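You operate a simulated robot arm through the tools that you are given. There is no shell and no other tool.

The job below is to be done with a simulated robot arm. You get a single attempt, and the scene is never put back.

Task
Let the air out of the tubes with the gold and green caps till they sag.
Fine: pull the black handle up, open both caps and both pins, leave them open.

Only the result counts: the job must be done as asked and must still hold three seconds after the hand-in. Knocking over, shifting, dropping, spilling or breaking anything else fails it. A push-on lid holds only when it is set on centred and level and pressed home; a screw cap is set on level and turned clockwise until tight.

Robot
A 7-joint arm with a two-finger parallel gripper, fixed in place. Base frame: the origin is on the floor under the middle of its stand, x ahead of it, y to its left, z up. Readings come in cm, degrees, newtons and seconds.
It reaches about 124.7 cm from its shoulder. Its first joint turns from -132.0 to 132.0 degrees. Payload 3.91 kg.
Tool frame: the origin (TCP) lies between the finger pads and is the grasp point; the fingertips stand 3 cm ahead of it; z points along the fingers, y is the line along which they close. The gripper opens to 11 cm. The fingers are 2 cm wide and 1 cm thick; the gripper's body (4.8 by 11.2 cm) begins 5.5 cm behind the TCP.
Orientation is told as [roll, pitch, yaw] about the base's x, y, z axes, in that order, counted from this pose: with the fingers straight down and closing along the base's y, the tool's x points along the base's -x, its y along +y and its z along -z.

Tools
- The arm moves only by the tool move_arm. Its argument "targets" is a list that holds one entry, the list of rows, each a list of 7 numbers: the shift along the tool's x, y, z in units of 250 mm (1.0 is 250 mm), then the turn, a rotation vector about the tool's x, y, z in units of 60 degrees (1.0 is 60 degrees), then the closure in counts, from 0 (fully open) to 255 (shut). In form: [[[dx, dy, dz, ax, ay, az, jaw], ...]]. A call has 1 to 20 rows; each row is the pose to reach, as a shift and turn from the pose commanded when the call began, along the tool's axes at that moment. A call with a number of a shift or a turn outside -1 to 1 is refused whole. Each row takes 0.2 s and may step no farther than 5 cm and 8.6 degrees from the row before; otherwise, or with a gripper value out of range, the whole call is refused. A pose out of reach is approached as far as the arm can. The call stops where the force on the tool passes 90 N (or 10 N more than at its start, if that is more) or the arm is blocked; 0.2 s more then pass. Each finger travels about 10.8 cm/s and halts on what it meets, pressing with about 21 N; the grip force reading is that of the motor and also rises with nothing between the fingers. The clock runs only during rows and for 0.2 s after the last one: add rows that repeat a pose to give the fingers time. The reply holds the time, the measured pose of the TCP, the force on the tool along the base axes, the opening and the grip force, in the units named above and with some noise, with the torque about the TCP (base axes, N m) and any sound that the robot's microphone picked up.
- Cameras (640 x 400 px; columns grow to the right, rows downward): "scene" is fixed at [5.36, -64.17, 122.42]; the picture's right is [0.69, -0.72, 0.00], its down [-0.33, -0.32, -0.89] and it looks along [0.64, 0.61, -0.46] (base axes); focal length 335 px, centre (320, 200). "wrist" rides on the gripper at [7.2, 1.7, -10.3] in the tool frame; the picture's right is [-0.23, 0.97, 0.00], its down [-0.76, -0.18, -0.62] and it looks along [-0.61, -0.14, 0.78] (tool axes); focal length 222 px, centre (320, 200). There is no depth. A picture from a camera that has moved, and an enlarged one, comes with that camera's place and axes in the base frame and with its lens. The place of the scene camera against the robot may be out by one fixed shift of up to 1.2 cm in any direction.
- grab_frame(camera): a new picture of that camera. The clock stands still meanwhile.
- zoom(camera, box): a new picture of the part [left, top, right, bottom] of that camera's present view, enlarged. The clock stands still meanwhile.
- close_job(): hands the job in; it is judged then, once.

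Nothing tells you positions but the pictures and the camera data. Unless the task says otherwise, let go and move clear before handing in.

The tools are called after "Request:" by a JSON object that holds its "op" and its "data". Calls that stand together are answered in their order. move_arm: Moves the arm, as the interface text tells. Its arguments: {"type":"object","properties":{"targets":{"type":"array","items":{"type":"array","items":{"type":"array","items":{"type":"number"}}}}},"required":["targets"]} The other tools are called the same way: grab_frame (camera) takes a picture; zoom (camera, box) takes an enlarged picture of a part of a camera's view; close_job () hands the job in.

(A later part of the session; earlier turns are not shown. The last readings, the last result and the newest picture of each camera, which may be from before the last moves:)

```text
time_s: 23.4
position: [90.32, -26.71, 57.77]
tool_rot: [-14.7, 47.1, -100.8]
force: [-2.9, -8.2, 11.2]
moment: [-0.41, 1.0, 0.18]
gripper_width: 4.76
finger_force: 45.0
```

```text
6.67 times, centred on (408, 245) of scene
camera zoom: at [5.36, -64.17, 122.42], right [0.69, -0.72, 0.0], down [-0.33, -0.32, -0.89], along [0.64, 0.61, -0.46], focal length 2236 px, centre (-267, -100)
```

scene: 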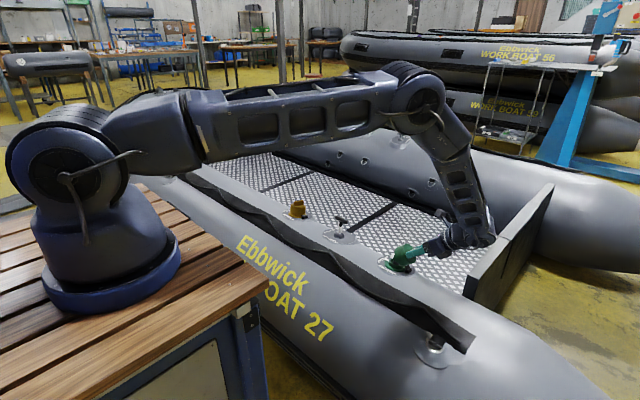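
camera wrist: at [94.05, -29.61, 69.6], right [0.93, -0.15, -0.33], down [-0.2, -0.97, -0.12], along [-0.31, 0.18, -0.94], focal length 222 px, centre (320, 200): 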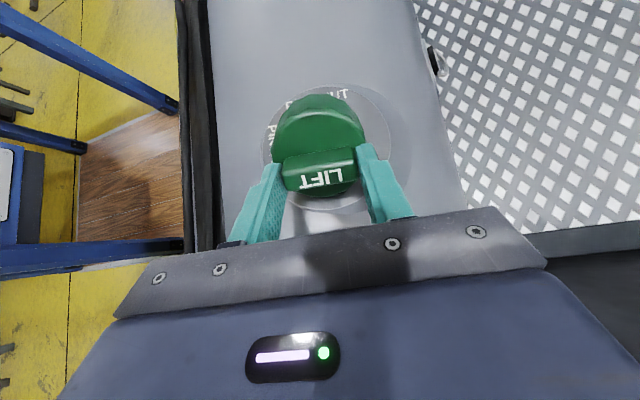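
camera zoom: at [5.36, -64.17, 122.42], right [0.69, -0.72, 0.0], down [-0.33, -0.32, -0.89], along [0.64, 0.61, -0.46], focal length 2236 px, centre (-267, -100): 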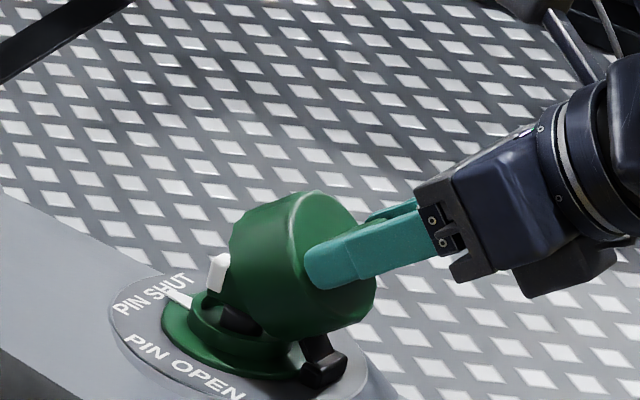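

About 48° open, with light forces. Before going on I want to check the clearance between the wrist and the transom board.

Request:
{"op": "zoom", "data": {"camera": "scene", "box": [380, 170, 572, 290]}}

Request:
{"op": "zoom", "data": {"camera": "wrist", "box": [256, 80, 384, 160]}}

```text
3.33 times, centred on (476, 230) of scene
camera zoom: at [5.36, -64.17, 122.42], right [0.69, -0.72, 0.0], down [-0.33, -0.32, -0.89], along [0.64, 0.61, -0.46], focal length 1118 px, centre (-200, 100)
```

zoom: 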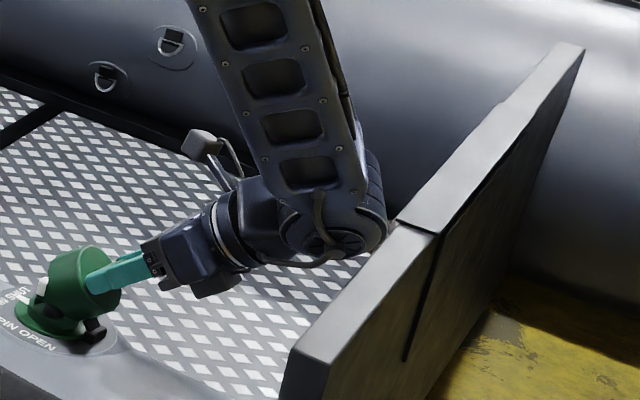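

```text
5.00 times, centred on (320, 120) of wrist
camera zoom: at [94.05, -29.61, 69.6], right [0.93, -0.15, -0.33], down [-0.2, -0.97, -0.12], along [-0.31, 0.18, -0.94], focal length 1111 px, centre (320, 600)
```

zoom: 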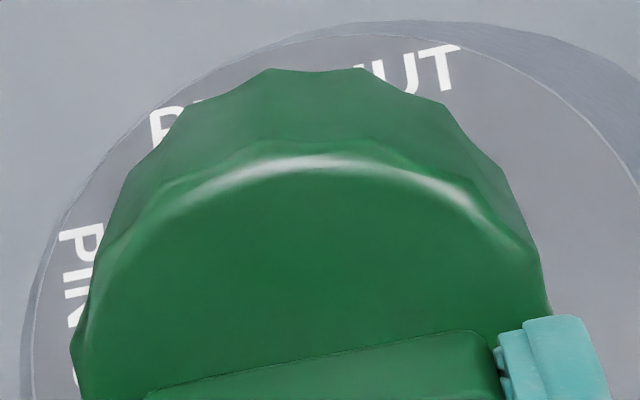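

The arm's wrist is getting close to the transom, so I'll tilt the tool only about 8° more. After that I'll move without turning the tool and let the bar pivot between the pads as the cap carries on around its hinge.

Request:
{"op": "move_arm", "data": {"targets": [[[-0.0186, 0, -0.0116, 0, 0.0667, 0, 255], [-0.0379, 0, -0.022, 0, 0.1333, 0, 255], [-0.05, 0, -0.0308, 0, 0.1333, 0, 255], [-0.0618, 0, -0.039, 0, 0.1333, 0, 255], [-0.0745, 0, -0.0463, 0, 0.1333, 0, 255], [-0.0876, 0, -0.053, 0, 0.1333, 0, 255], [-0.0876, 0, -0.053, 0, 0.1333, 0, 255]]]}}

Request:
{"op": "grab_frame", "data": {"camera": "wrist"}}

Request:
{"op": "zoom", "data": {"camera": "scene", "box": [360, 200, 488, 280]}}

```text
time_s: 25.0
position: [90.16, -29.2, 57.16]
tool_rot: [-17.5, 54.8, -104.4]
force: [-8.5, 18.0, 10.1]
moment: [1.47, 0.55, -0.64]
gripper_width: 4.81
finger_force: 45.3
```

```text
taken
camera wrist: at [93.81, -33.63, 68.34], right [0.93, -0.13, -0.35], down [-0.22, -0.94, -0.25], along [-0.3, 0.31, -0.9], focal length 222 px, centre (320, 200)
```

wrist: 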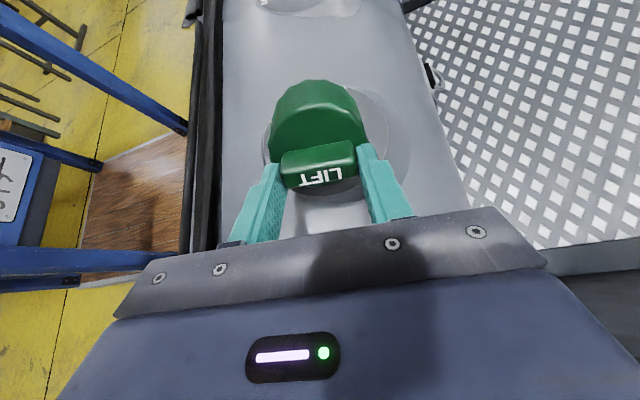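

```text
5.00 times, centred on (424, 240) of scene
camera zoom: at [5.36, -64.17, 122.42], right [0.69, -0.72, 0.0], down [-0.33, -0.32, -0.89], along [0.64, 0.61, -0.46], focal length 1677 px, centre (-200, 0)
```

zoom: 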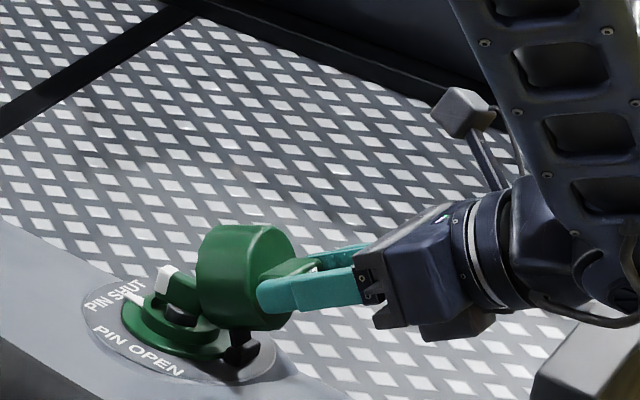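

The bar is pivoting in the grip and the cap is at about 70°. I'll carry it past vertical.

Request:
{"op": "move_arm", "data": {"targets": [[[-0.0128, 0, -0.0075, 0, 0, 0, 255], [-0.0256, 0, -0.0145, 0, 0, 0, 255], [-0.039, 0, -0.0205, 0, 0, 0, 255], [-0.0527, 0, -0.0258, 0, 0, 0, 255], [-0.0527, 0, -0.0258, 0, 0, 0, 255]]]}}

Request:
{"op": "zoom", "data": {"camera": "scene", "box": [360, 200, 488, 280]}}

Request:
{"op": "grab_frame", "data": {"camera": "scene"}}

```text
time_s: 26.2
position: [90.0, -30.53, 56.27]
tool_rot: [-17.3, 54.7, -104.3]
force: [-12.7, 7.1, 21.8]
moment: [1.5, 1.03, 0.04]
gripper_width: 4.78
finger_force: 44.8
```

```text
5.00 times, centred on (424, 240) of scene
camera zoom: at [5.36, -64.17, 122.42], right [0.69, -0.72, 0.0], down [-0.33, -0.32, -0.89], along [0.64, 0.61, -0.46], focal length 1677 px, centre (-200, 0)
```

zoom: 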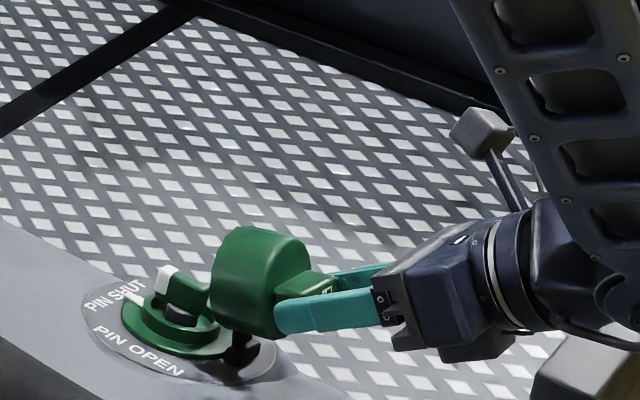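

```text
taken
```

scene: 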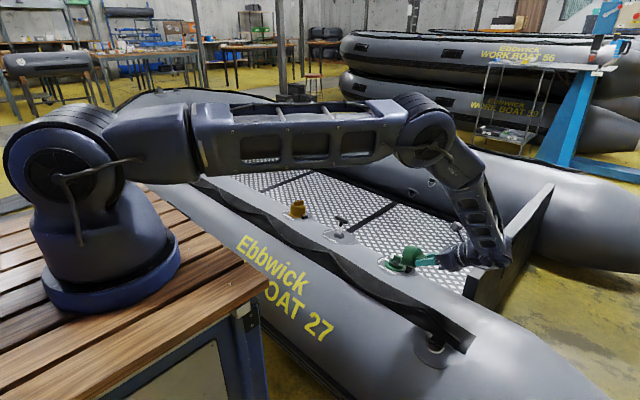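

The cap is at about 85°, and the pin inside is now visible: a green bar with its white tip toward PIN SHUT. I'll push the cap past vertical so it stays open.

Request:
{"op": "move_arm", "data": {"targets": [[[-0.0142, 0, -0.0042, 0, 0, 0, 255], [-0.0283, 0, -0.0079, 0, 0, 0, 255], [-0.0428, 0, -0.0102, 0, 0, 0, 255], [-0.0574, 0, -0.0122, 0, 0, 0, 255], [-0.072, 0, -0.0128, 0, 0, 0, 255], [-0.0868, 0, -0.013, 0, 0, 0, 255], [-0.0868, 0, -0.013, 0, 0, 0, 255]]]}}

Request:
{"op": "zoom", "data": {"camera": "scene", "box": [360, 200, 488, 280]}}

```text
time_s: 27.8
position: [89.74, -31.95, 54.66]
tool_rot: [-17.3, 54.9, -104.3]
force: [-23.5, 4.4, 23.6]
moment: [1.52, 0.62, 0.25]
gripper_width: 4.74
finger_force: 45.5
```

```text
5.00 times, centred on (424, 240) of scene
camera zoom: at [5.36, -64.17, 122.42], right [0.69, -0.72, 0.0], down [-0.33, -0.32, -0.89], along [0.64, 0.61, -0.46], focal length 1677 px, centre (-200, 0)
```

zoom: 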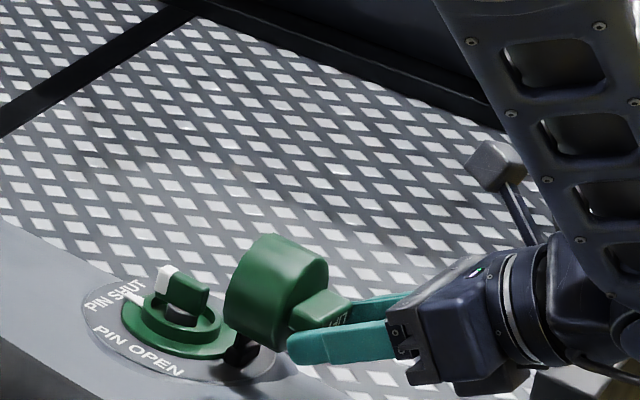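

The cap is well past vertical. I'll let go of it and back away along the tool axis.

Request:
{"op": "move_arm", "data": {"targets": [[[0, 0, 0, 0, 0, 0, 180], [0, 0, 0, 0, 0, 0, 100], [0, 0, 0, 0, 0, 0, 80], [0, 0, 0, 0, 0, 0, 80], [0, 0, -0.06, 0, 0, 0, 80], [0, 0, -0.14, 0, 0, 0, 80], [0, 0, -0.2, 0, 0, 0, 80], [0, 0, -0.2, 0, 0, 0, 80]]]}}

Request:
{"op": "zoom", "data": {"camera": "scene", "box": [360, 200, 488, 280]}}

Request:
{"op": "grab_frame", "data": {"camera": "wrist"}}

```text
time_s: 29.6
position: [90.36, -35.99, 57.43]
tool_rot: [-17.3, 54.7, -104.4]
force: [0.1, -0.3, 0.8]
moment: [-0.02, -0.02, 0.0]
gripper_width: 7.56
finger_force: 0.1
```

```text
5.00 times, centred on (424, 240) of scene
camera zoom: at [5.36, -64.17, 122.42], right [0.69, -0.72, 0.0], down [-0.33, -0.32, -0.89], along [0.64, 0.61, -0.46], focal length 1677 px, centre (-200, 0)
```

zoom: 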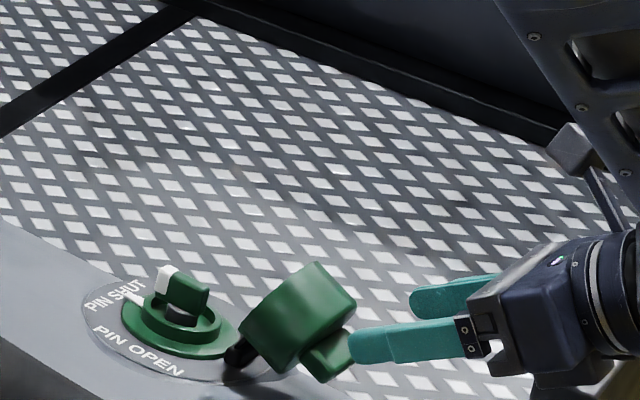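

```text
taken
camera wrist: at [93.89, -40.47, 68.76], right [0.93, -0.13, -0.35], down [-0.22, -0.94, -0.25], along [-0.3, 0.31, -0.9], focal length 222 px, centre (320, 200)
```

wrist: 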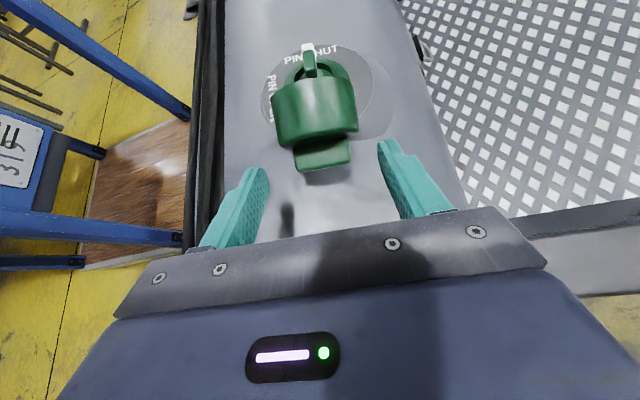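

The green cap has dropped fully open and is resting there by itself. Next, a close look at the pin.

Request:
{"op": "zoom", "data": {"camera": "scene", "box": [376, 245, 424, 275]}}

Request:
{"op": "zoom", "data": {"camera": "wrist", "box": [250, 30, 378, 110]}}

```text
13.33 times, centred on (400, 260) of scene
camera zoom: at [5.36, -64.17, 122.42], right [0.69, -0.72, 0.0], down [-0.33, -0.32, -0.89], along [0.64, 0.61, -0.46], focal length 4472 px, centre (-747, -600)
```

zoom: 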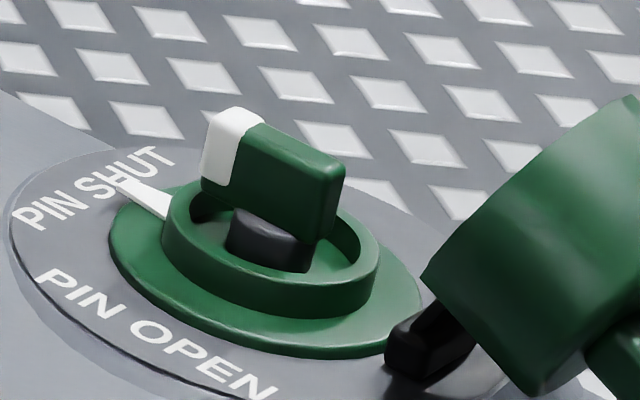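

```text
5.00 times, centred on (314, 70) of wrist
camera zoom: at [93.89, -40.47, 68.76], right [0.93, -0.13, -0.35], down [-0.22, -0.94, -0.25], along [-0.3, 0.31, -0.9], focal length 1111 px, centre (350, 850)
```

zoom: 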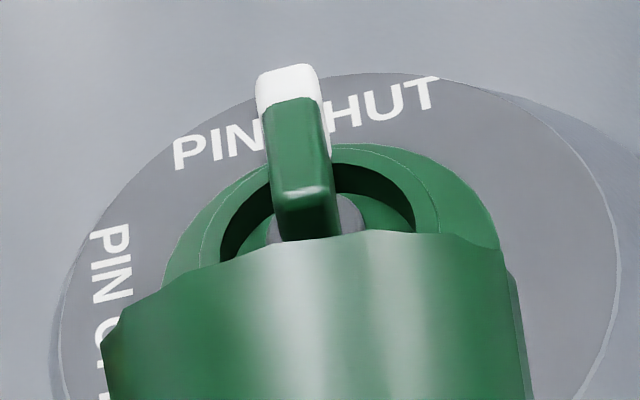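

The pin is a bar with a white tip pointing at PIN SHUT (+y), so opening it means turning it about 90° counter-clockwise until the tip is at PIN OPEN (-x). I'll open the gold cap first, before anything deflates. Now I'll rise and bring the tool upright.

Request:
{"op": "move_arm", "data": {"targets": [[[0.114, -0.024, -0.077, 0, 0, 0, 80], [0.229, -0.049, -0.154, 0, 0, 0, 40], [0.343, -0.073, -0.231, 0, 0, 0, 0], [0.457, -0.097, -0.308, 0, 0, 0, 0], [0.502, -0.097, -0.242, 0, -0.117, 0, 0], [0.547, -0.097, -0.175, 0, -0.233, 0, 0], [0.591, -0.097, -0.109, 0, -0.35, 0, 0], [0.636, -0.097, -0.042, 0, -0.467, 0, 0], [0.681, -0.097, 0.024, 0, -0.583, 0, 0], [0.725, -0.097, 0.09, 0, -0.7, 0, 0], [0.77, -0.097, 0.157, 0, -0.817, 0, 0], [0.815, -0.097, 0.223, 0, -0.933, 0, 0], [0.815, -0.097, 0.223, 0, -0.933, 0, 0]]]}}

Request:
{"op": "grab_frame", "data": {"camera": "wrist"}}

Request:
{"op": "grab_frame", "data": {"camera": "scene"}}

```text
time_s: 32.4
position: [90.18, -19.95, 71.53]
tool_rot: [-9.9, 0.0, -89.8]
force: [0.8, 0.3, 0.0]
moment: [0.01, 0.01, 0.01]
gripper_width: 10.99
finger_force: 0.1
```

```text
taken
camera wrist: at [93.67, -12.74, 81.37], right [0.96, -0.23, -0.17], down [-0.07, -0.76, 0.65], along [-0.27, -0.61, -0.75], focal length 222 px, centre (320, 200)
```

wrist: 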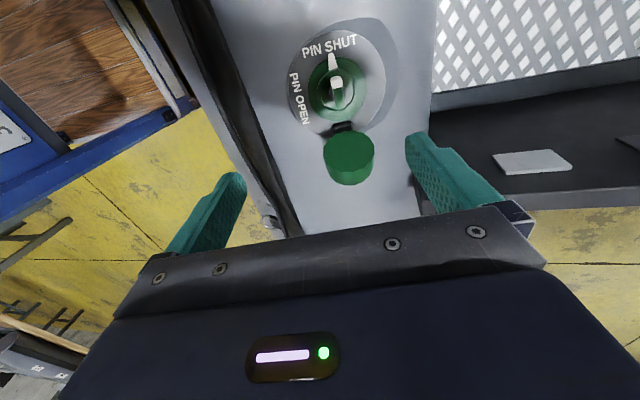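

```text
taken
```

scene: 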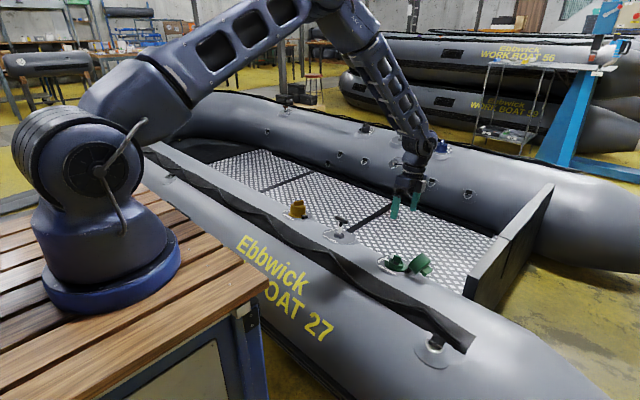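

The green cap stays open. I'll move across to the gold cap at the same height.

Request:
{"op": "zoom", "data": {"camera": "wrist", "box": [272, 25, 400, 105]}}

Request:
{"op": "move_arm", "data": {"targets": [[[0.1, 0, 0, 0, 0, 0, 0], [0.28, 0, 0, 0, 0, 0, 0], [0.46, 0, 0, 0, 0, 0, 0], [0.64, 0, 0, 0, 0, 0, 0], [0.82, 0, 0, 0, 0, 0, 0], [1.0, 0, 0, 0, 0, 0, 0]]]}}

Request:
{"op": "move_arm", "data": {"targets": [[[0.15, 0, 0, 0, 0, 0, 0], [0.33, 0, 0, 0, 0, 0, 0], [0.51, 0, 0, 0, 0, 0, 0], [0.69, 0, 0, 0, 0, 0, 0], [0.87, 0, 0, 0, 0, 0, 0], [0.98, 0, 0, 0, 0, 0, 0], [0.98, 0, 0, 0, 0, 0, 0]]]}}

Request:
{"op": "grab_frame", "data": {"camera": "wrist"}}

Request:
{"op": "grab_frame", "data": {"camera": "scene"}}

```text
5.00 times, centred on (336, 65) of wrist
camera zoom: at [93.67, -12.74, 81.37], right [0.96, -0.23, -0.17], down [-0.07, -0.76, 0.65], along [-0.27, -0.61, -0.75], focal length 1111 px, centre (240, 875)
```

zoom: 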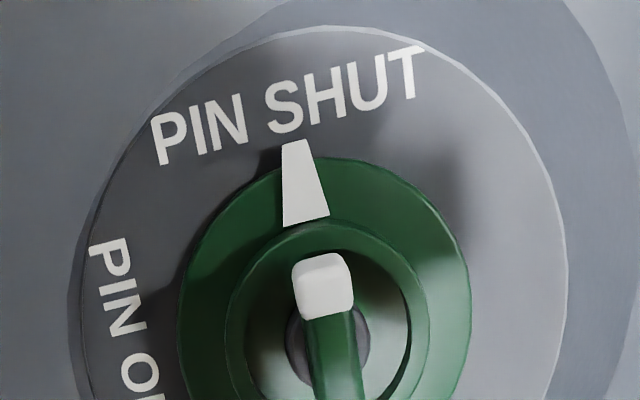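

```text
time_s: 33.8
position: [90.27, 4.79, 71.43]
tool_rot: [-10.0, 0.0, -90.2]
force: [-0.1, -0.5, 0.5]
moment: [0.06, 0.02, -0.01]
gripper_width: 11.01
finger_force: 0.1
```

```text
time_s: 35.4
position: [90.34, 29.56, 71.63]
tool_rot: [-10.1, 0.0, -90.0]
force: [-0.3, 0.4, 0.1]
moment: [0.0, -0.03, 0.0]
gripper_width: 10.99
finger_force: 0.0
```

```text
taken
camera wrist: at [93.64, 36.92, 81.38], right [0.96, -0.23, -0.17], down [-0.07, -0.76, 0.64], along [-0.28, -0.61, -0.75], focal length 222 px, centre (320, 200)
```

wrist: 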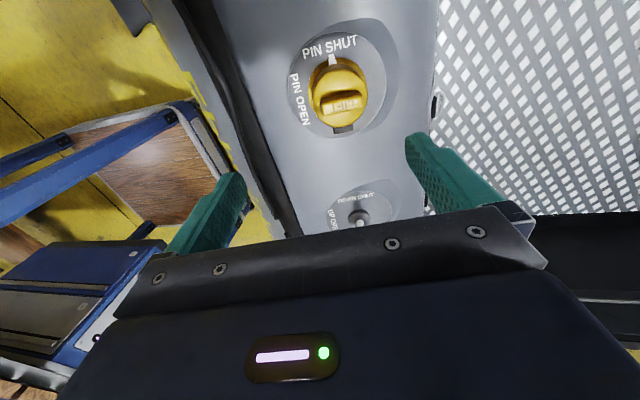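

```text
taken
```

scene: 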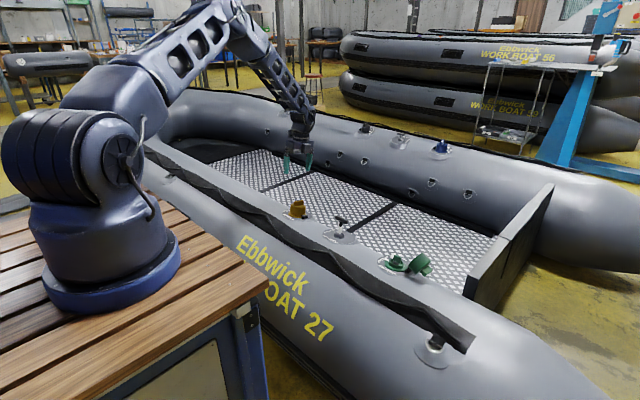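

The gold cap is in view with its hinge tab also on the -y side. I'll zoom in to refine the bar's position.

Request:
{"op": "zoom", "data": {"camera": "wrist", "box": [274, 50, 402, 130]}}

Request:
{"op": "zoom", "data": {"camera": "scene", "box": [250, 155, 346, 215]}}

```text
5.00 times, centred on (338, 90) of wrist
camera zoom: at [93.64, 36.92, 81.38], right [0.96, -0.23, -0.17], down [-0.07, -0.76, 0.64], along [-0.28, -0.61, -0.75], focal length 1111 px, centre (230, 750)
```

zoom: 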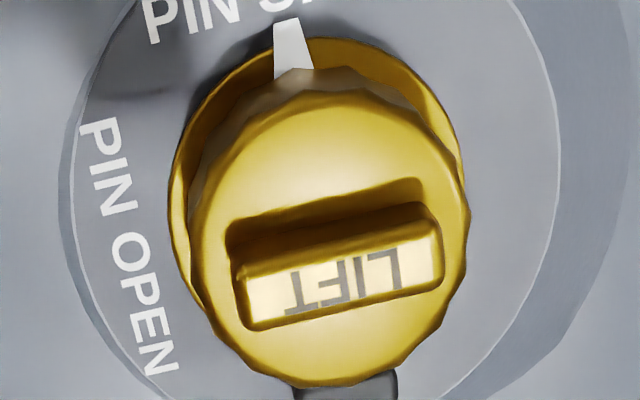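

```text
6.67 times, centred on (298, 185) of scene
camera zoom: at [5.36, -64.17, 122.42], right [0.69, -0.72, 0.0], down [-0.33, -0.32, -0.89], along [0.64, 0.61, -0.46], focal length 2236 px, centre (467, 300)
```

zoom: 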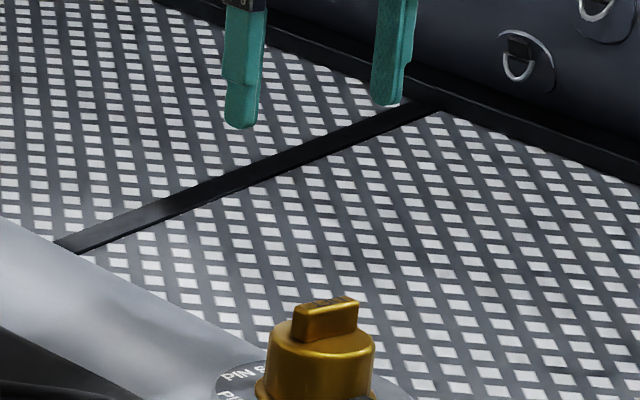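

Gold's bar top comes out at about (89.8, 29.05, 55.2). I'll come down to a hover 2.5 cm above the grasp pose and check.

Request:
{"op": "move_arm", "data": {"targets": [[[-0.005, 0.023, 0.12, 0, 0, 0, 0], [-0.01, 0.046, 0.24, 0, 0, 0, 0], [-0.015, 0.07, 0.36, 0, 0, 0, 0], [-0.02, 0.093, 0.44, 0, 0, 0, 0], [-0.02, 0.093, 0.479, 0, 0, 0, 0], [-0.02, 0.093, 0.479, 0, 0, 0, 0]]]}}

Request:
{"op": "grab_frame", "data": {"camera": "wrist"}}

Request:
{"op": "zoom", "data": {"camera": "scene", "box": [250, 165, 346, 225]}}

```text
time_s: 36.8
position: [90.54, 29.1, 59.28]
tool_rot: [-9.9, -0.1, -90.0]
force: [1.0, -0.6, 1.1]
moment: [0.03, -0.04, -0.02]
gripper_width: 10.99
finger_force: 0.0
```

```text
taken
camera wrist: at [93.93, 36.36, 69.15], right [0.96, -0.23, -0.17], down [-0.07, -0.76, 0.64], along [-0.27, -0.61, -0.75], focal length 222 px, centre (320, 200)
```

wrist: 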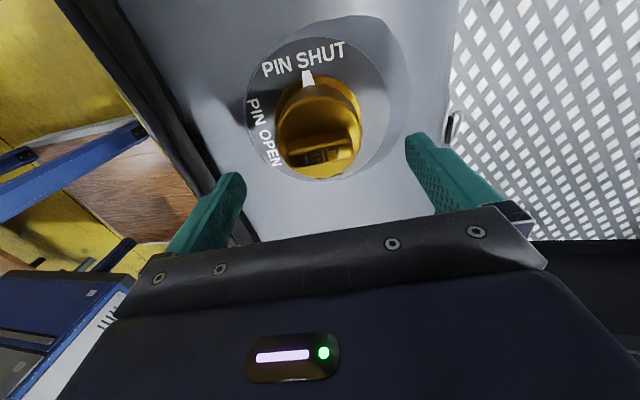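

```text
6.67 times, centred on (298, 195) of scene
camera zoom: at [5.36, -64.17, 122.42], right [0.69, -0.72, 0.0], down [-0.33, -0.32, -0.89], along [0.64, 0.61, -0.46], focal length 2236 px, centre (467, 233)
```

zoom: 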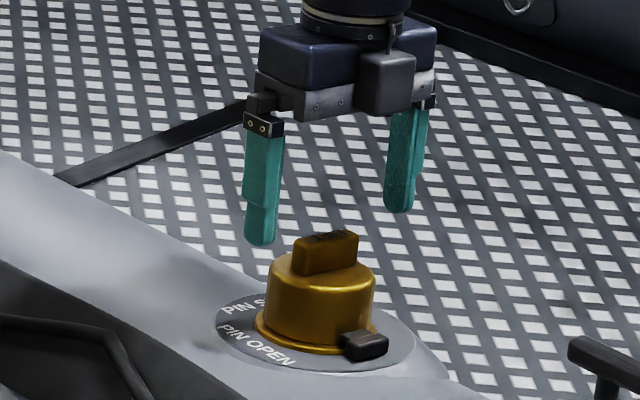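

Request:
{"op": "zoom", "data": {"camera": "wrist", "box": [256, 110, 384, 190]}}

```text
5.00 times, centred on (320, 150) of wrist
camera zoom: at [93.93, 36.36, 69.15], right [0.96, -0.23, -0.17], down [-0.07, -0.76, 0.64], along [-0.27, -0.61, -0.75], focal length 1111 px, centre (320, 450)
```

zoom: 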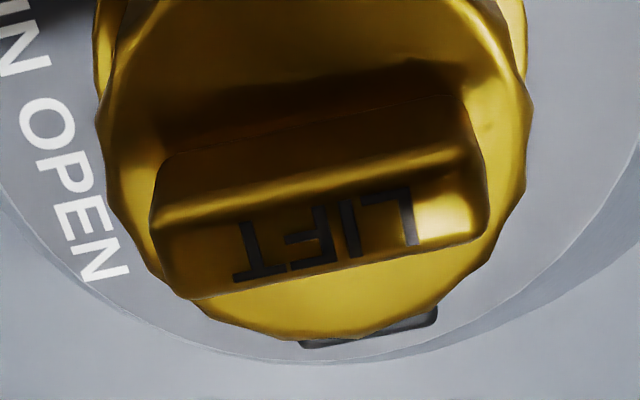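

Alignment is good. I'll go down the last 2.45 cm and close on the bar ends.

Request:
{"op": "move_arm", "data": {"targets": [[[0, 0.002, 0.05, 0, 0, 0, 0], [0, 0.003, 0.098, 0, 0, 0, 0], [0, 0.003, 0.098, 0, 0, 0, 60], [0, 0.003, 0.098, 0, 0, 0, 120], [0, 0.003, 0.098, 0, 0, 0, 180], [0, 0.003, 0.098, 0, 0, 0, 255], [0, 0.003, 0.098, 0, 0, 0, 255]]]}}

Request:
{"op": "grab_frame", "data": {"camera": "wrist"}}

Request:
{"op": "zoom", "data": {"camera": "scene", "box": [250, 165, 346, 225]}}

```text
time_s: 38.4
position: [90.1, 29.12, 56.79]
tool_rot: [-9.8, 0.0, -90.1]
force: [7.5, 1.9, -3.4]
moment: [0.04, 0.66, -0.6]
gripper_width: 4.8
finger_force: 45.1
```

```text
taken
camera wrist: at [93.52, 36.38, 66.68], right [0.96, -0.23, -0.17], down [-0.07, -0.76, 0.64], along [-0.28, -0.61, -0.75], focal length 222 px, centre (320, 200)
```

wrist: 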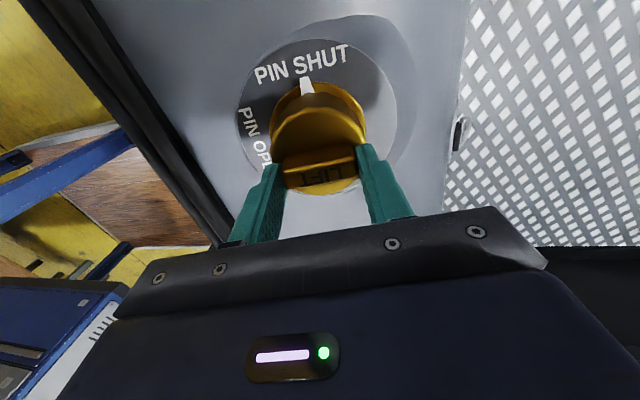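

```text
6.67 times, centred on (298, 195) of scene
camera zoom: at [5.36, -64.17, 122.42], right [0.69, -0.72, 0.0], down [-0.33, -0.32, -0.89], along [0.64, 0.61, -0.46], focal length 2236 px, centre (467, 233)
```

zoom: 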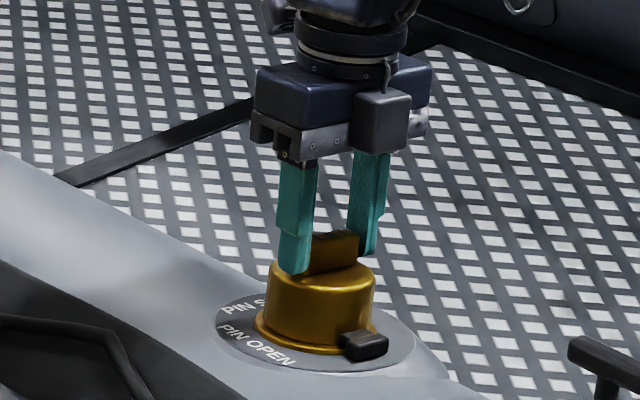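

The gold bar is gripped at 4.80 cm. I'll use the same arc as for the green cap, 16° first.

Request:
{"op": "move_arm", "data": {"targets": [[[-0.018, 0, -0.0128, 0, 0.0667, 0, 255], [-0.0367, -0.001, -0.0246, 0, 0.1333, 0, 255], [-0.0569, -0.001, -0.0335, 0, 0.2, 0, 255], [-0.0778, -0.001, -0.0409, 0, 0.2667, 0, 255], [-0.0778, -0.001, -0.0409, 0, 0.2667, 0, 255]]]}}

Request:
{"op": "zoom", "data": {"camera": "scene", "box": [250, 165, 346, 225]}}

```text
time_s: 39.6
position: [90.32, 27.16, 57.88]
tool_rot: [-10.3, 15.9, -92.9]
force: [13.2, -1.2, 7.3]
moment: [-0.35, 0.94, -0.26]
gripper_width: 4.78
finger_force: 45.0
```

```text
6.67 times, centred on (298, 195) of scene
camera zoom: at [5.36, -64.17, 122.42], right [0.69, -0.72, 0.0], down [-0.33, -0.32, -0.89], along [0.64, 0.61, -0.46], focal length 2236 px, centre (467, 233)
```

zoom: 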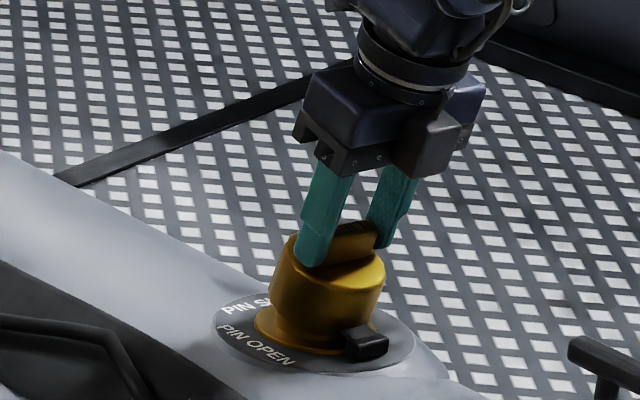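

It's opening smoothly. I'll continue the arc another 28°, to about 44°.

Request:
{"op": "move_arm", "data": {"targets": [[[-0.0188, 0.002, -0.0116, 0, 0.0667, 0, 255], [-0.0385, 0.002, -0.0219, 0, 0.1333, 0, 255], [-0.0587, 0.002, -0.0308, 0, 0.2, 0, 255], [-0.0796, 0.002, -0.0383, 0, 0.2667, 0, 255], [-0.1009, 0.002, -0.0443, 0, 0.3333, 0, 255], [-0.1226, 0.002, -0.0488, 0, 0.4, 0, 255], [-0.1445, 0.002, -0.0517, 0, 0.4667, 0, 255], [-0.1445, 0.002, -0.0517, 0, 0.4667, 0, 255]]]}}

Request:
{"op": "zoom", "data": {"camera": "scene", "box": [260, 165, 388, 245]}}

Request:
{"op": "grab_frame", "data": {"camera": "wrist"}}

```text
time_s: 41.4
position: [90.29, 23.25, 58.17]
tool_rot: [-13.9, 43.3, -99.5]
force: [2.5, -10.3, 17.9]
moment: [-0.58, 1.05, 0.0]
gripper_width: 4.77
finger_force: 45.5
```

```text
5.00 times, centred on (324, 205) of scene
camera zoom: at [5.36, -64.17, 122.42], right [0.69, -0.72, 0.0], down [-0.33, -0.32, -0.89], along [0.64, 0.61, -0.46], focal length 1677 px, centre (300, 175)
```

zoom: 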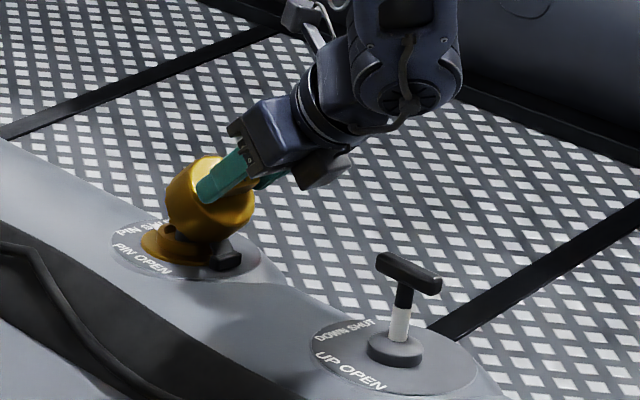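

```text
taken
camera wrist: at [94.12, 21.34, 70.04], right [0.93, -0.16, -0.32], down [-0.19, -0.98, -0.05], along [-0.31, 0.11, -0.94], focal length 222 px, centre (320, 200)
```

wrist: 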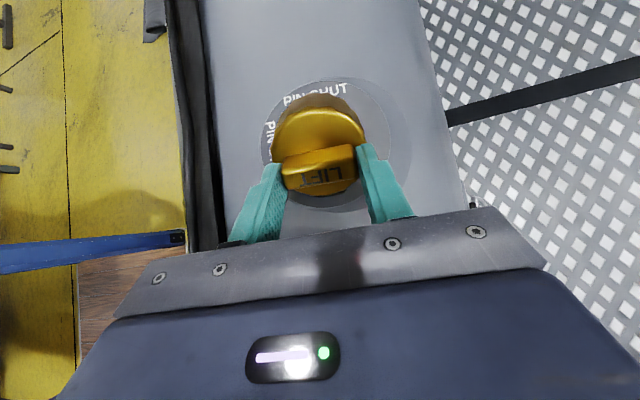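

There's good clearance to the handle. I'll hold the tilt here and move without turning, so the bar pivots in the grip.

Request:
{"op": "move_arm", "data": {"targets": [[[-0.0107, 0, -0.0105, 0, 0, 0, 255], [-0.0213, 0, -0.0202, 0, 0, 0, 255], [-0.033, 0, -0.0293, 0, 0, 0, 255], [-0.0449, 0, -0.0377, 0, 0, 0, 255], [-0.0577, 0, -0.0453, 0, 0, 0, 255], [-0.0705, 0, -0.0522, 0, 0, 0, 255], [-0.084, 0, -0.0582, 0, 0, 0, 255], [-0.0976, 0, -0.0634, 0, 0, 0, 255], [-0.0976, 0, -0.0634, 0, 0, 0, 255]]]}}

Request:
{"op": "zoom", "data": {"camera": "scene", "box": [260, 165, 388, 245]}}

```text
time_s: 43.4
position: [90.21, 20.39, 57.57]
tool_rot: [-13.8, 43.2, -99.4]
force: [-5.3, 10.9, 19.0]
moment: [1.55, 0.94, -0.22]
gripper_width: 4.76
finger_force: 45.3
```

```text
5.00 times, centred on (324, 205) of scene
camera zoom: at [5.36, -64.17, 122.42], right [0.69, -0.72, 0.0], down [-0.33, -0.32, -0.89], along [0.64, 0.61, -0.46], focal length 1677 px, centre (300, 175)
```

zoom: 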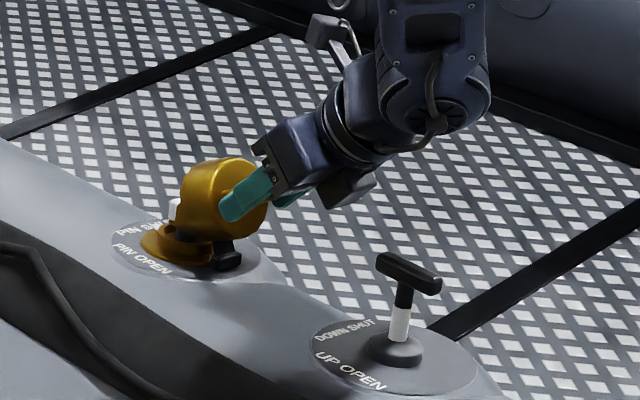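

The cap is at about 72°. I'll go on to about 93°, which still leaves a few centimetres to the handle.

Request:
{"op": "move_arm", "data": {"targets": [[[-0.0142, 0, -0.0042, 0, 0, 0, 255], [-0.0283, 0, -0.0079, 0, 0, 0, 255], [-0.0428, 0, -0.0103, 0, 0, 0, 255], [-0.0574, 0, -0.0122, 0, 0, 0, 255], [-0.072, 0, -0.0128, 0, 0, 0, 255], [-0.0867, 0, -0.013, 0, 0, 0, 255], [-0.0867, 0, -0.013, 0, 0, 0, 255]]]}}

Request:
{"op": "zoom", "data": {"camera": "scene", "box": [260, 165, 388, 245]}}

```text
time_s: 45.0
position: [89.92, 18.56, 56.16]
tool_rot: [-13.8, 43.2, -99.5]
force: [-26.8, 5.3, 26.6]
moment: [1.59, 1.01, 0.28]
gripper_width: 4.75
finger_force: 45.2
```

```text
5.00 times, centred on (324, 205) of scene
camera zoom: at [5.36, -64.17, 122.42], right [0.69, -0.72, 0.0], down [-0.33, -0.32, -0.89], along [0.64, 0.61, -0.46], focal length 1677 px, centre (300, 175)
```

zoom: 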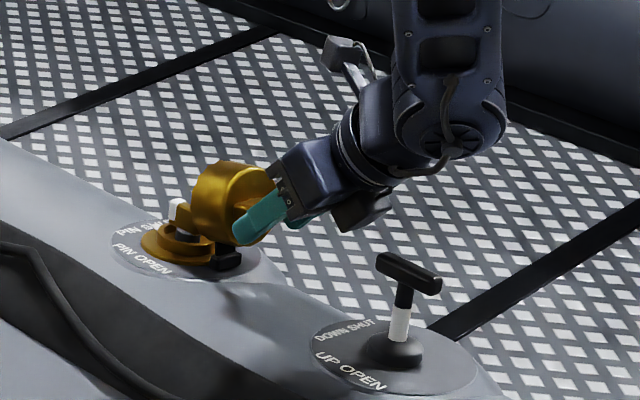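

The cap axis is about horizontal. I'll nudge it a few degrees more, release, and back off along the tool axis.

Request:
{"op": "move_arm", "data": {"targets": [[[-0.01, 0, 0.0008, 0, 0, 0, 255], [-0.021, 0, 0.0018, 0, 0, 0, 255], [-0.021, 0, 0.0018, 0, 0, 0, 170], [-0.021, 0, 0.0018, 0, 0, 0, 80], [-0.021, 0, 0.0018, 0, 0, 0, 80], [-0.021, 0, -0.02, 0, 0, 0, 80], [-0.021, 0, -0.08, 0, 0, 0, 80], [-0.021, 0, -0.15, 0, 0, 0, 80], [-0.021, 0, -0.22, 0, 0, 0, 80], [-0.021, 0, -0.22, 0, 0, 0, 80]]]}}

Request:
{"op": "zoom", "data": {"camera": "scene", "box": [260, 165, 388, 245]}}

Request:
{"op": "grab_frame", "data": {"camera": "wrist"}}

```text
time_s: 47.2
position: [90.54, 14.62, 59.66]
tool_rot: [-13.8, 43.2, -99.5]
force: [-0.5, 0.2, -0.5]
moment: [0.02, 0.02, 0.03]
gripper_width: 7.53
finger_force: 0.0
```

```text
5.00 times, centred on (324, 205) of scene
camera zoom: at [5.36, -64.17, 122.42], right [0.69, -0.72, 0.0], down [-0.33, -0.32, -0.89], along [0.64, 0.61, -0.46], focal length 1677 px, centre (300, 175)
```

zoom: 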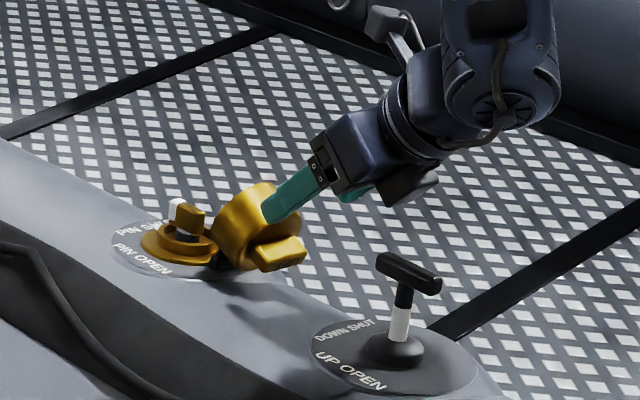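

```text
taken
camera wrist: at [94.44, 12.71, 71.68], right [0.93, -0.16, -0.32], down [-0.19, -0.98, -0.05], along [-0.31, 0.11, -0.94], focal length 222 px, centre (320, 200)
```

wrist: 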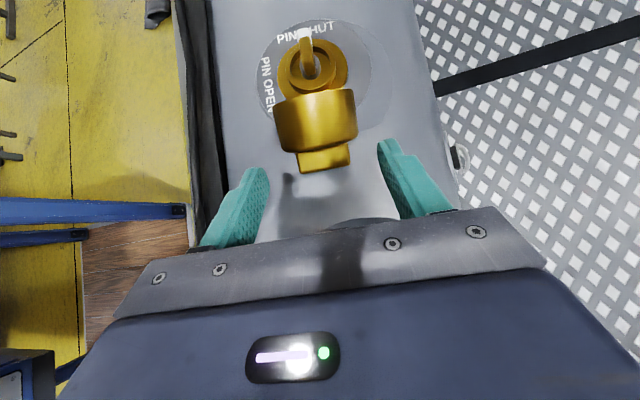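

Both caps are open. I'll rise, bring the tool upright above the gold pin and look at it.

Request:
{"op": "move_arm", "data": {"targets": [[[0.073, -0.019, -0.076, 0, 0, 0, 80], [0.146, -0.037, -0.151, 0, 0, 0, 80], [0.219, -0.056, -0.227, 0, 0, 0, 80], [0.289, -0.053, -0.16, 0, -0.122, 0, 80], [0.359, -0.051, -0.093, 0, -0.244, 0, 80], [0.429, -0.048, -0.026, 0, -0.366, 0, 80], [0.499, -0.045, 0.04, 0, -0.489, 0, 80], [0.569, -0.043, 0.107, 0, -0.611, 0, 80], [0.639, -0.04, 0.174, 0, -0.733, 0, 80], [0.639, -0.04, 0.174, 0, -0.733, 0, 80]]]}}

Request:
{"op": "grab_frame", "data": {"camera": "wrist"}}

Request:
{"op": "zoom", "data": {"camera": "scene", "box": [260, 165, 356, 225]}}

```text
time_s: 49.4
position: [90.97, 28.93, 67.82]
tool_rot: [-9.8, 0.0, -90.1]
force: [0.4, -0.5, 0.2]
moment: [-0.04, 0.01, -0.02]
gripper_width: 7.54
finger_force: 0.0
```

```text
taken
camera wrist: at [94.48, 36.18, 77.66], right [0.96, -0.23, -0.17], down [-0.07, -0.76, 0.64], along [-0.27, -0.61, -0.75], focal length 222 px, centre (320, 200)
```

wrist: 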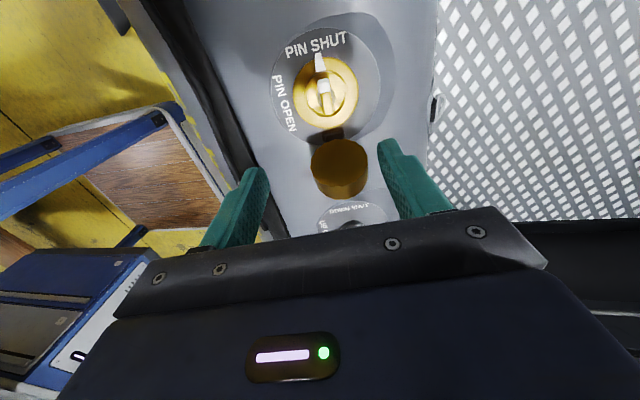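

```text
6.67 times, centred on (308, 195) of scene
camera zoom: at [5.36, -64.17, 122.42], right [0.69, -0.72, 0.0], down [-0.33, -0.32, -0.89], along [0.64, 0.61, -0.46], focal length 2236 px, centre (400, 233)
```

zoom: 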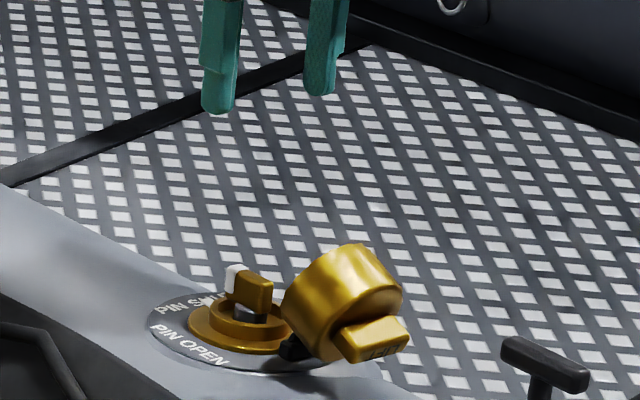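

Request:
{"op": "zoom", "data": {"camera": "wrist", "box": [274, 50, 370, 110]}}

Request:
{"op": "zoom", "data": {"camera": "scene", "box": [276, 195, 324, 225]}}

```text
6.67 times, centred on (322, 80) of wrist
camera zoom: at [94.48, 36.18, 77.66], right [0.96, -0.23, -0.17], down [-0.07, -0.76, 0.64], along [-0.27, -0.61, -0.75], focal length 1481 px, centre (307, 1000)
```

zoom: 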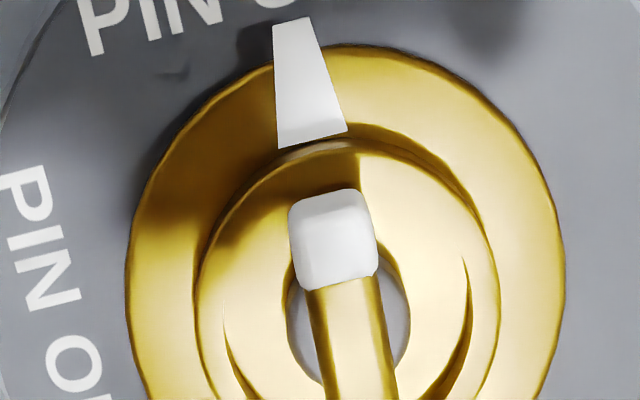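

```text
13.33 times, centred on (300, 210) of scene
camera zoom: at [5.36, -64.17, 122.42], right [0.69, -0.72, 0.0], down [-0.33, -0.32, -0.89], along [0.64, 0.61, -0.46], focal length 4472 px, centre (587, 67)
```

zoom: 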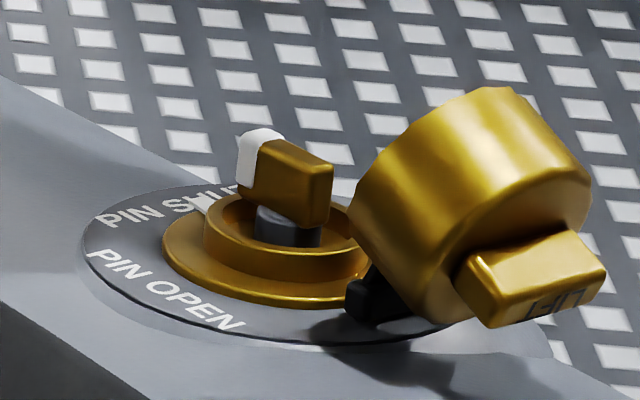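

Request:
{"op": "zoom", "data": {"camera": "wrist", "box": [282, 68, 378, 128]}}

```text
6.67 times, centred on (330, 98) of wrist
camera zoom: at [94.48, 36.18, 77.66], right [0.96, -0.23, -0.17], down [-0.07, -0.76, 0.64], along [-0.27, -0.61, -0.75], focal length 1481 px, centre (253, 880)
```

zoom: 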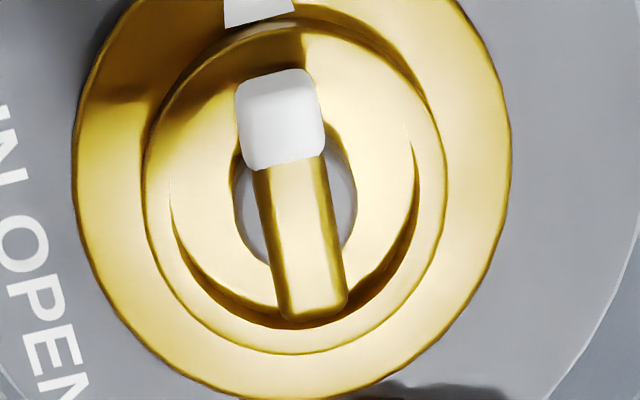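

The gold pin's bar lies along y, centred near (89.4, 29.5) with its top around z≈52.3. It is about 3.2 cm long and 1.2 cm wide. I'll hover just above it.

Request:
{"op": "move_arm", "data": {"targets": [[[0.006, 0.011, 0.11, 0, 0, 0, 100], [0.012, 0.023, 0.22, 0, 0, 0, 110], [0.018, 0.034, 0.33, 0, 0, 0, 120], [0.023, 0.0456, 0.431, 0, 0, 0, 125], [0.023, 0.0456, 0.431, 0, 0, 0, 125]]]}}

Request:
{"op": "grab_frame", "data": {"camera": "wrist"}}

Request:
{"op": "zoom", "data": {"camera": "scene", "box": [264, 175, 344, 225]}}

```text
time_s: 50.6
position: [90.49, 29.4, 56.87]
tool_rot: [-9.9, 0.2, -89.9]
force: [0.5, 0.1, 0.5]
moment: [0.0, 0.01, 0.01]
gripper_width: 5.61
finger_force: 0.0
```

```text
taken
camera wrist: at [93.79, 36.78, 66.77], right [0.96, -0.23, -0.17], down [-0.07, -0.76, 0.64], along [-0.28, -0.61, -0.75], focal length 222 px, centre (320, 200)
```

wrist: 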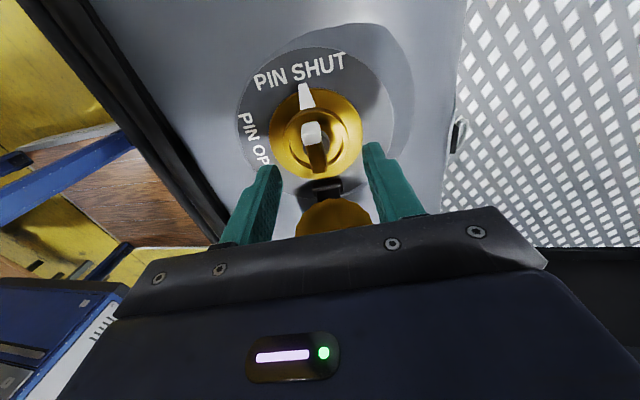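

```text
8.00 times, centred on (304, 200) of scene
camera zoom: at [5.36, -64.17, 122.42], right [0.69, -0.72, 0.0], down [-0.33, -0.32, -0.89], along [0.64, 0.61, -0.46], focal length 2684 px, centre (448, 200)
```

zoom: 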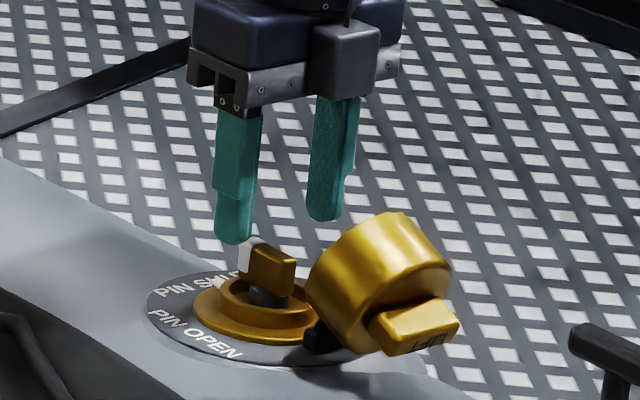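

Request:
{"op": "zoom", "data": {"camera": "wrist", "box": [256, 100, 384, 180]}}

```text
5.00 times, centred on (320, 140) of wrist
camera zoom: at [93.79, 36.78, 66.77], right [0.96, -0.23, -0.17], down [-0.07, -0.76, 0.64], along [-0.28, -0.61, -0.75], focal length 1111 px, centre (320, 500)
```

zoom: 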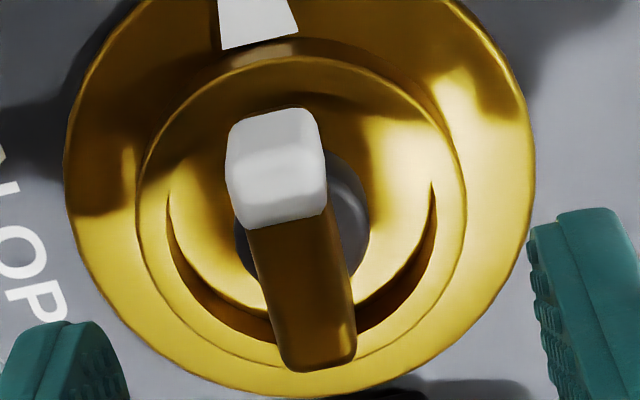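

The bar top is near (89.3, 29.55, 52.5). I'll descend so the tips straddle the bar, then close gently.

Request:
{"op": "move_arm", "data": {"targets": [[[0.002, -0.006, 0.055, 0, 0, 0, 125], [0.004, -0.011, 0.109, 0, 0, 0, 125], [0.004, -0.011, 0.109, 0, 0, 0, 150], [0.004, -0.011, 0.109, 0, 0, 0, 180], [0.004, -0.011, 0.109, 0, 0, 0, 205], [0.004, -0.011, 0.109, 0, 0, 0, 255], [0.004, -0.011, 0.109, 0, 0, 0, 255]]]}}

Request:
{"op": "grab_frame", "data": {"camera": "wrist"}}

Request:
{"op": "zoom", "data": {"camera": "scene", "box": [264, 175, 344, 225]}}

```text
time_s: 52.2
position: [89.55, 29.57, 54.32]
tool_rot: [-10.0, 0.2, -89.9]
force: [3.6, 0.9, -3.0]
moment: [0.02, 0.62, 0.0]
gripper_width: 1.23
finger_force: 45.1
```

```text
taken
camera wrist: at [93.01, 36.87, 64.22], right [0.96, -0.23, -0.17], down [-0.07, -0.76, 0.64], along [-0.27, -0.61, -0.75], focal length 222 px, centre (320, 200)
```

wrist: 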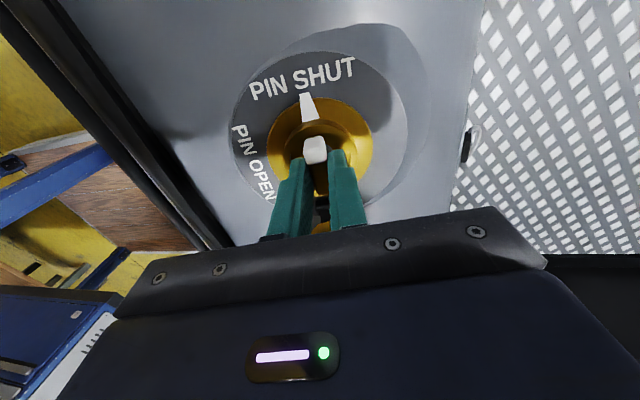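

```text
8.00 times, centred on (304, 200) of scene
camera zoom: at [5.36, -64.17, 122.42], right [0.69, -0.72, 0.0], down [-0.33, -0.32, -0.89], along [0.64, 0.61, -0.46], focal length 2684 px, centre (448, 200)
```

zoom: 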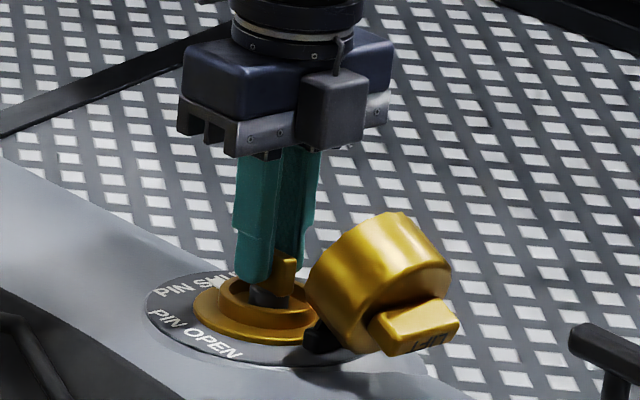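

The pin bar is held (1.23 cm) with low forces. I'll turn it counter-clockwise, about 24° first, watching the torque.

Request:
{"op": "move_arm", "data": {"targets": [[[0, 0, 0, 0, 0, -0.1, 255], [0, 0, 0, 0, 0, -0.2, 255], [0, 0, 0, 0, 0, -0.3, 255], [0, 0, 0, 0, 0, -0.4, 255], [0, 0, 0, 0, 0, -0.4, 255]]]}}

Request:
{"op": "zoom", "data": {"camera": "scene", "box": [264, 175, 344, 225]}}

Request:
{"op": "grab_frame", "data": {"camera": "wrist"}}

```text
time_s: 53.4
position: [89.5, 29.4, 54.41]
tool_rot: [-9.1, 4.2, -66.2]
force: [-25.3, -9.8, 15.7]
moment: [-0.13, 1.45, -0.07]
gripper_width: 1.22
finger_force: 44.9
```

```text
8.00 times, centred on (304, 200) of scene
camera zoom: at [5.36, -64.17, 122.42], right [0.69, -0.72, 0.0], down [-0.33, -0.32, -0.89], along [0.64, 0.61, -0.46], focal length 2684 px, centre (448, 200)
```

zoom: 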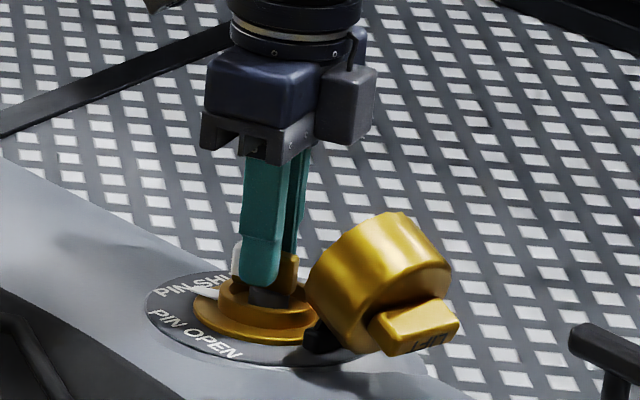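

```text
taken
camera wrist: at [89.84, 36.92, 64.77], right [0.97, 0.19, -0.17], down [0.25, -0.77, 0.59], along [-0.02, -0.61, -0.79], focal length 222 px, centre (320, 200)
```

wrist: 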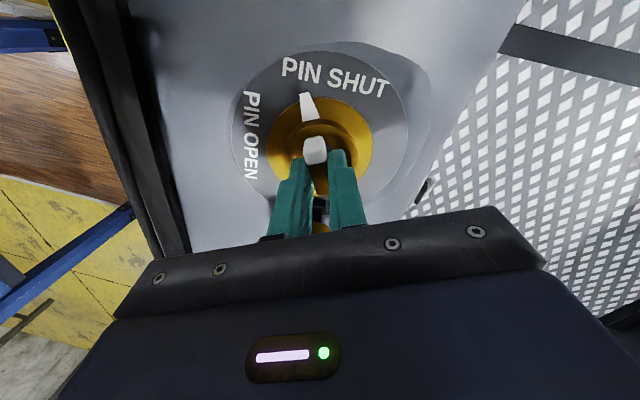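

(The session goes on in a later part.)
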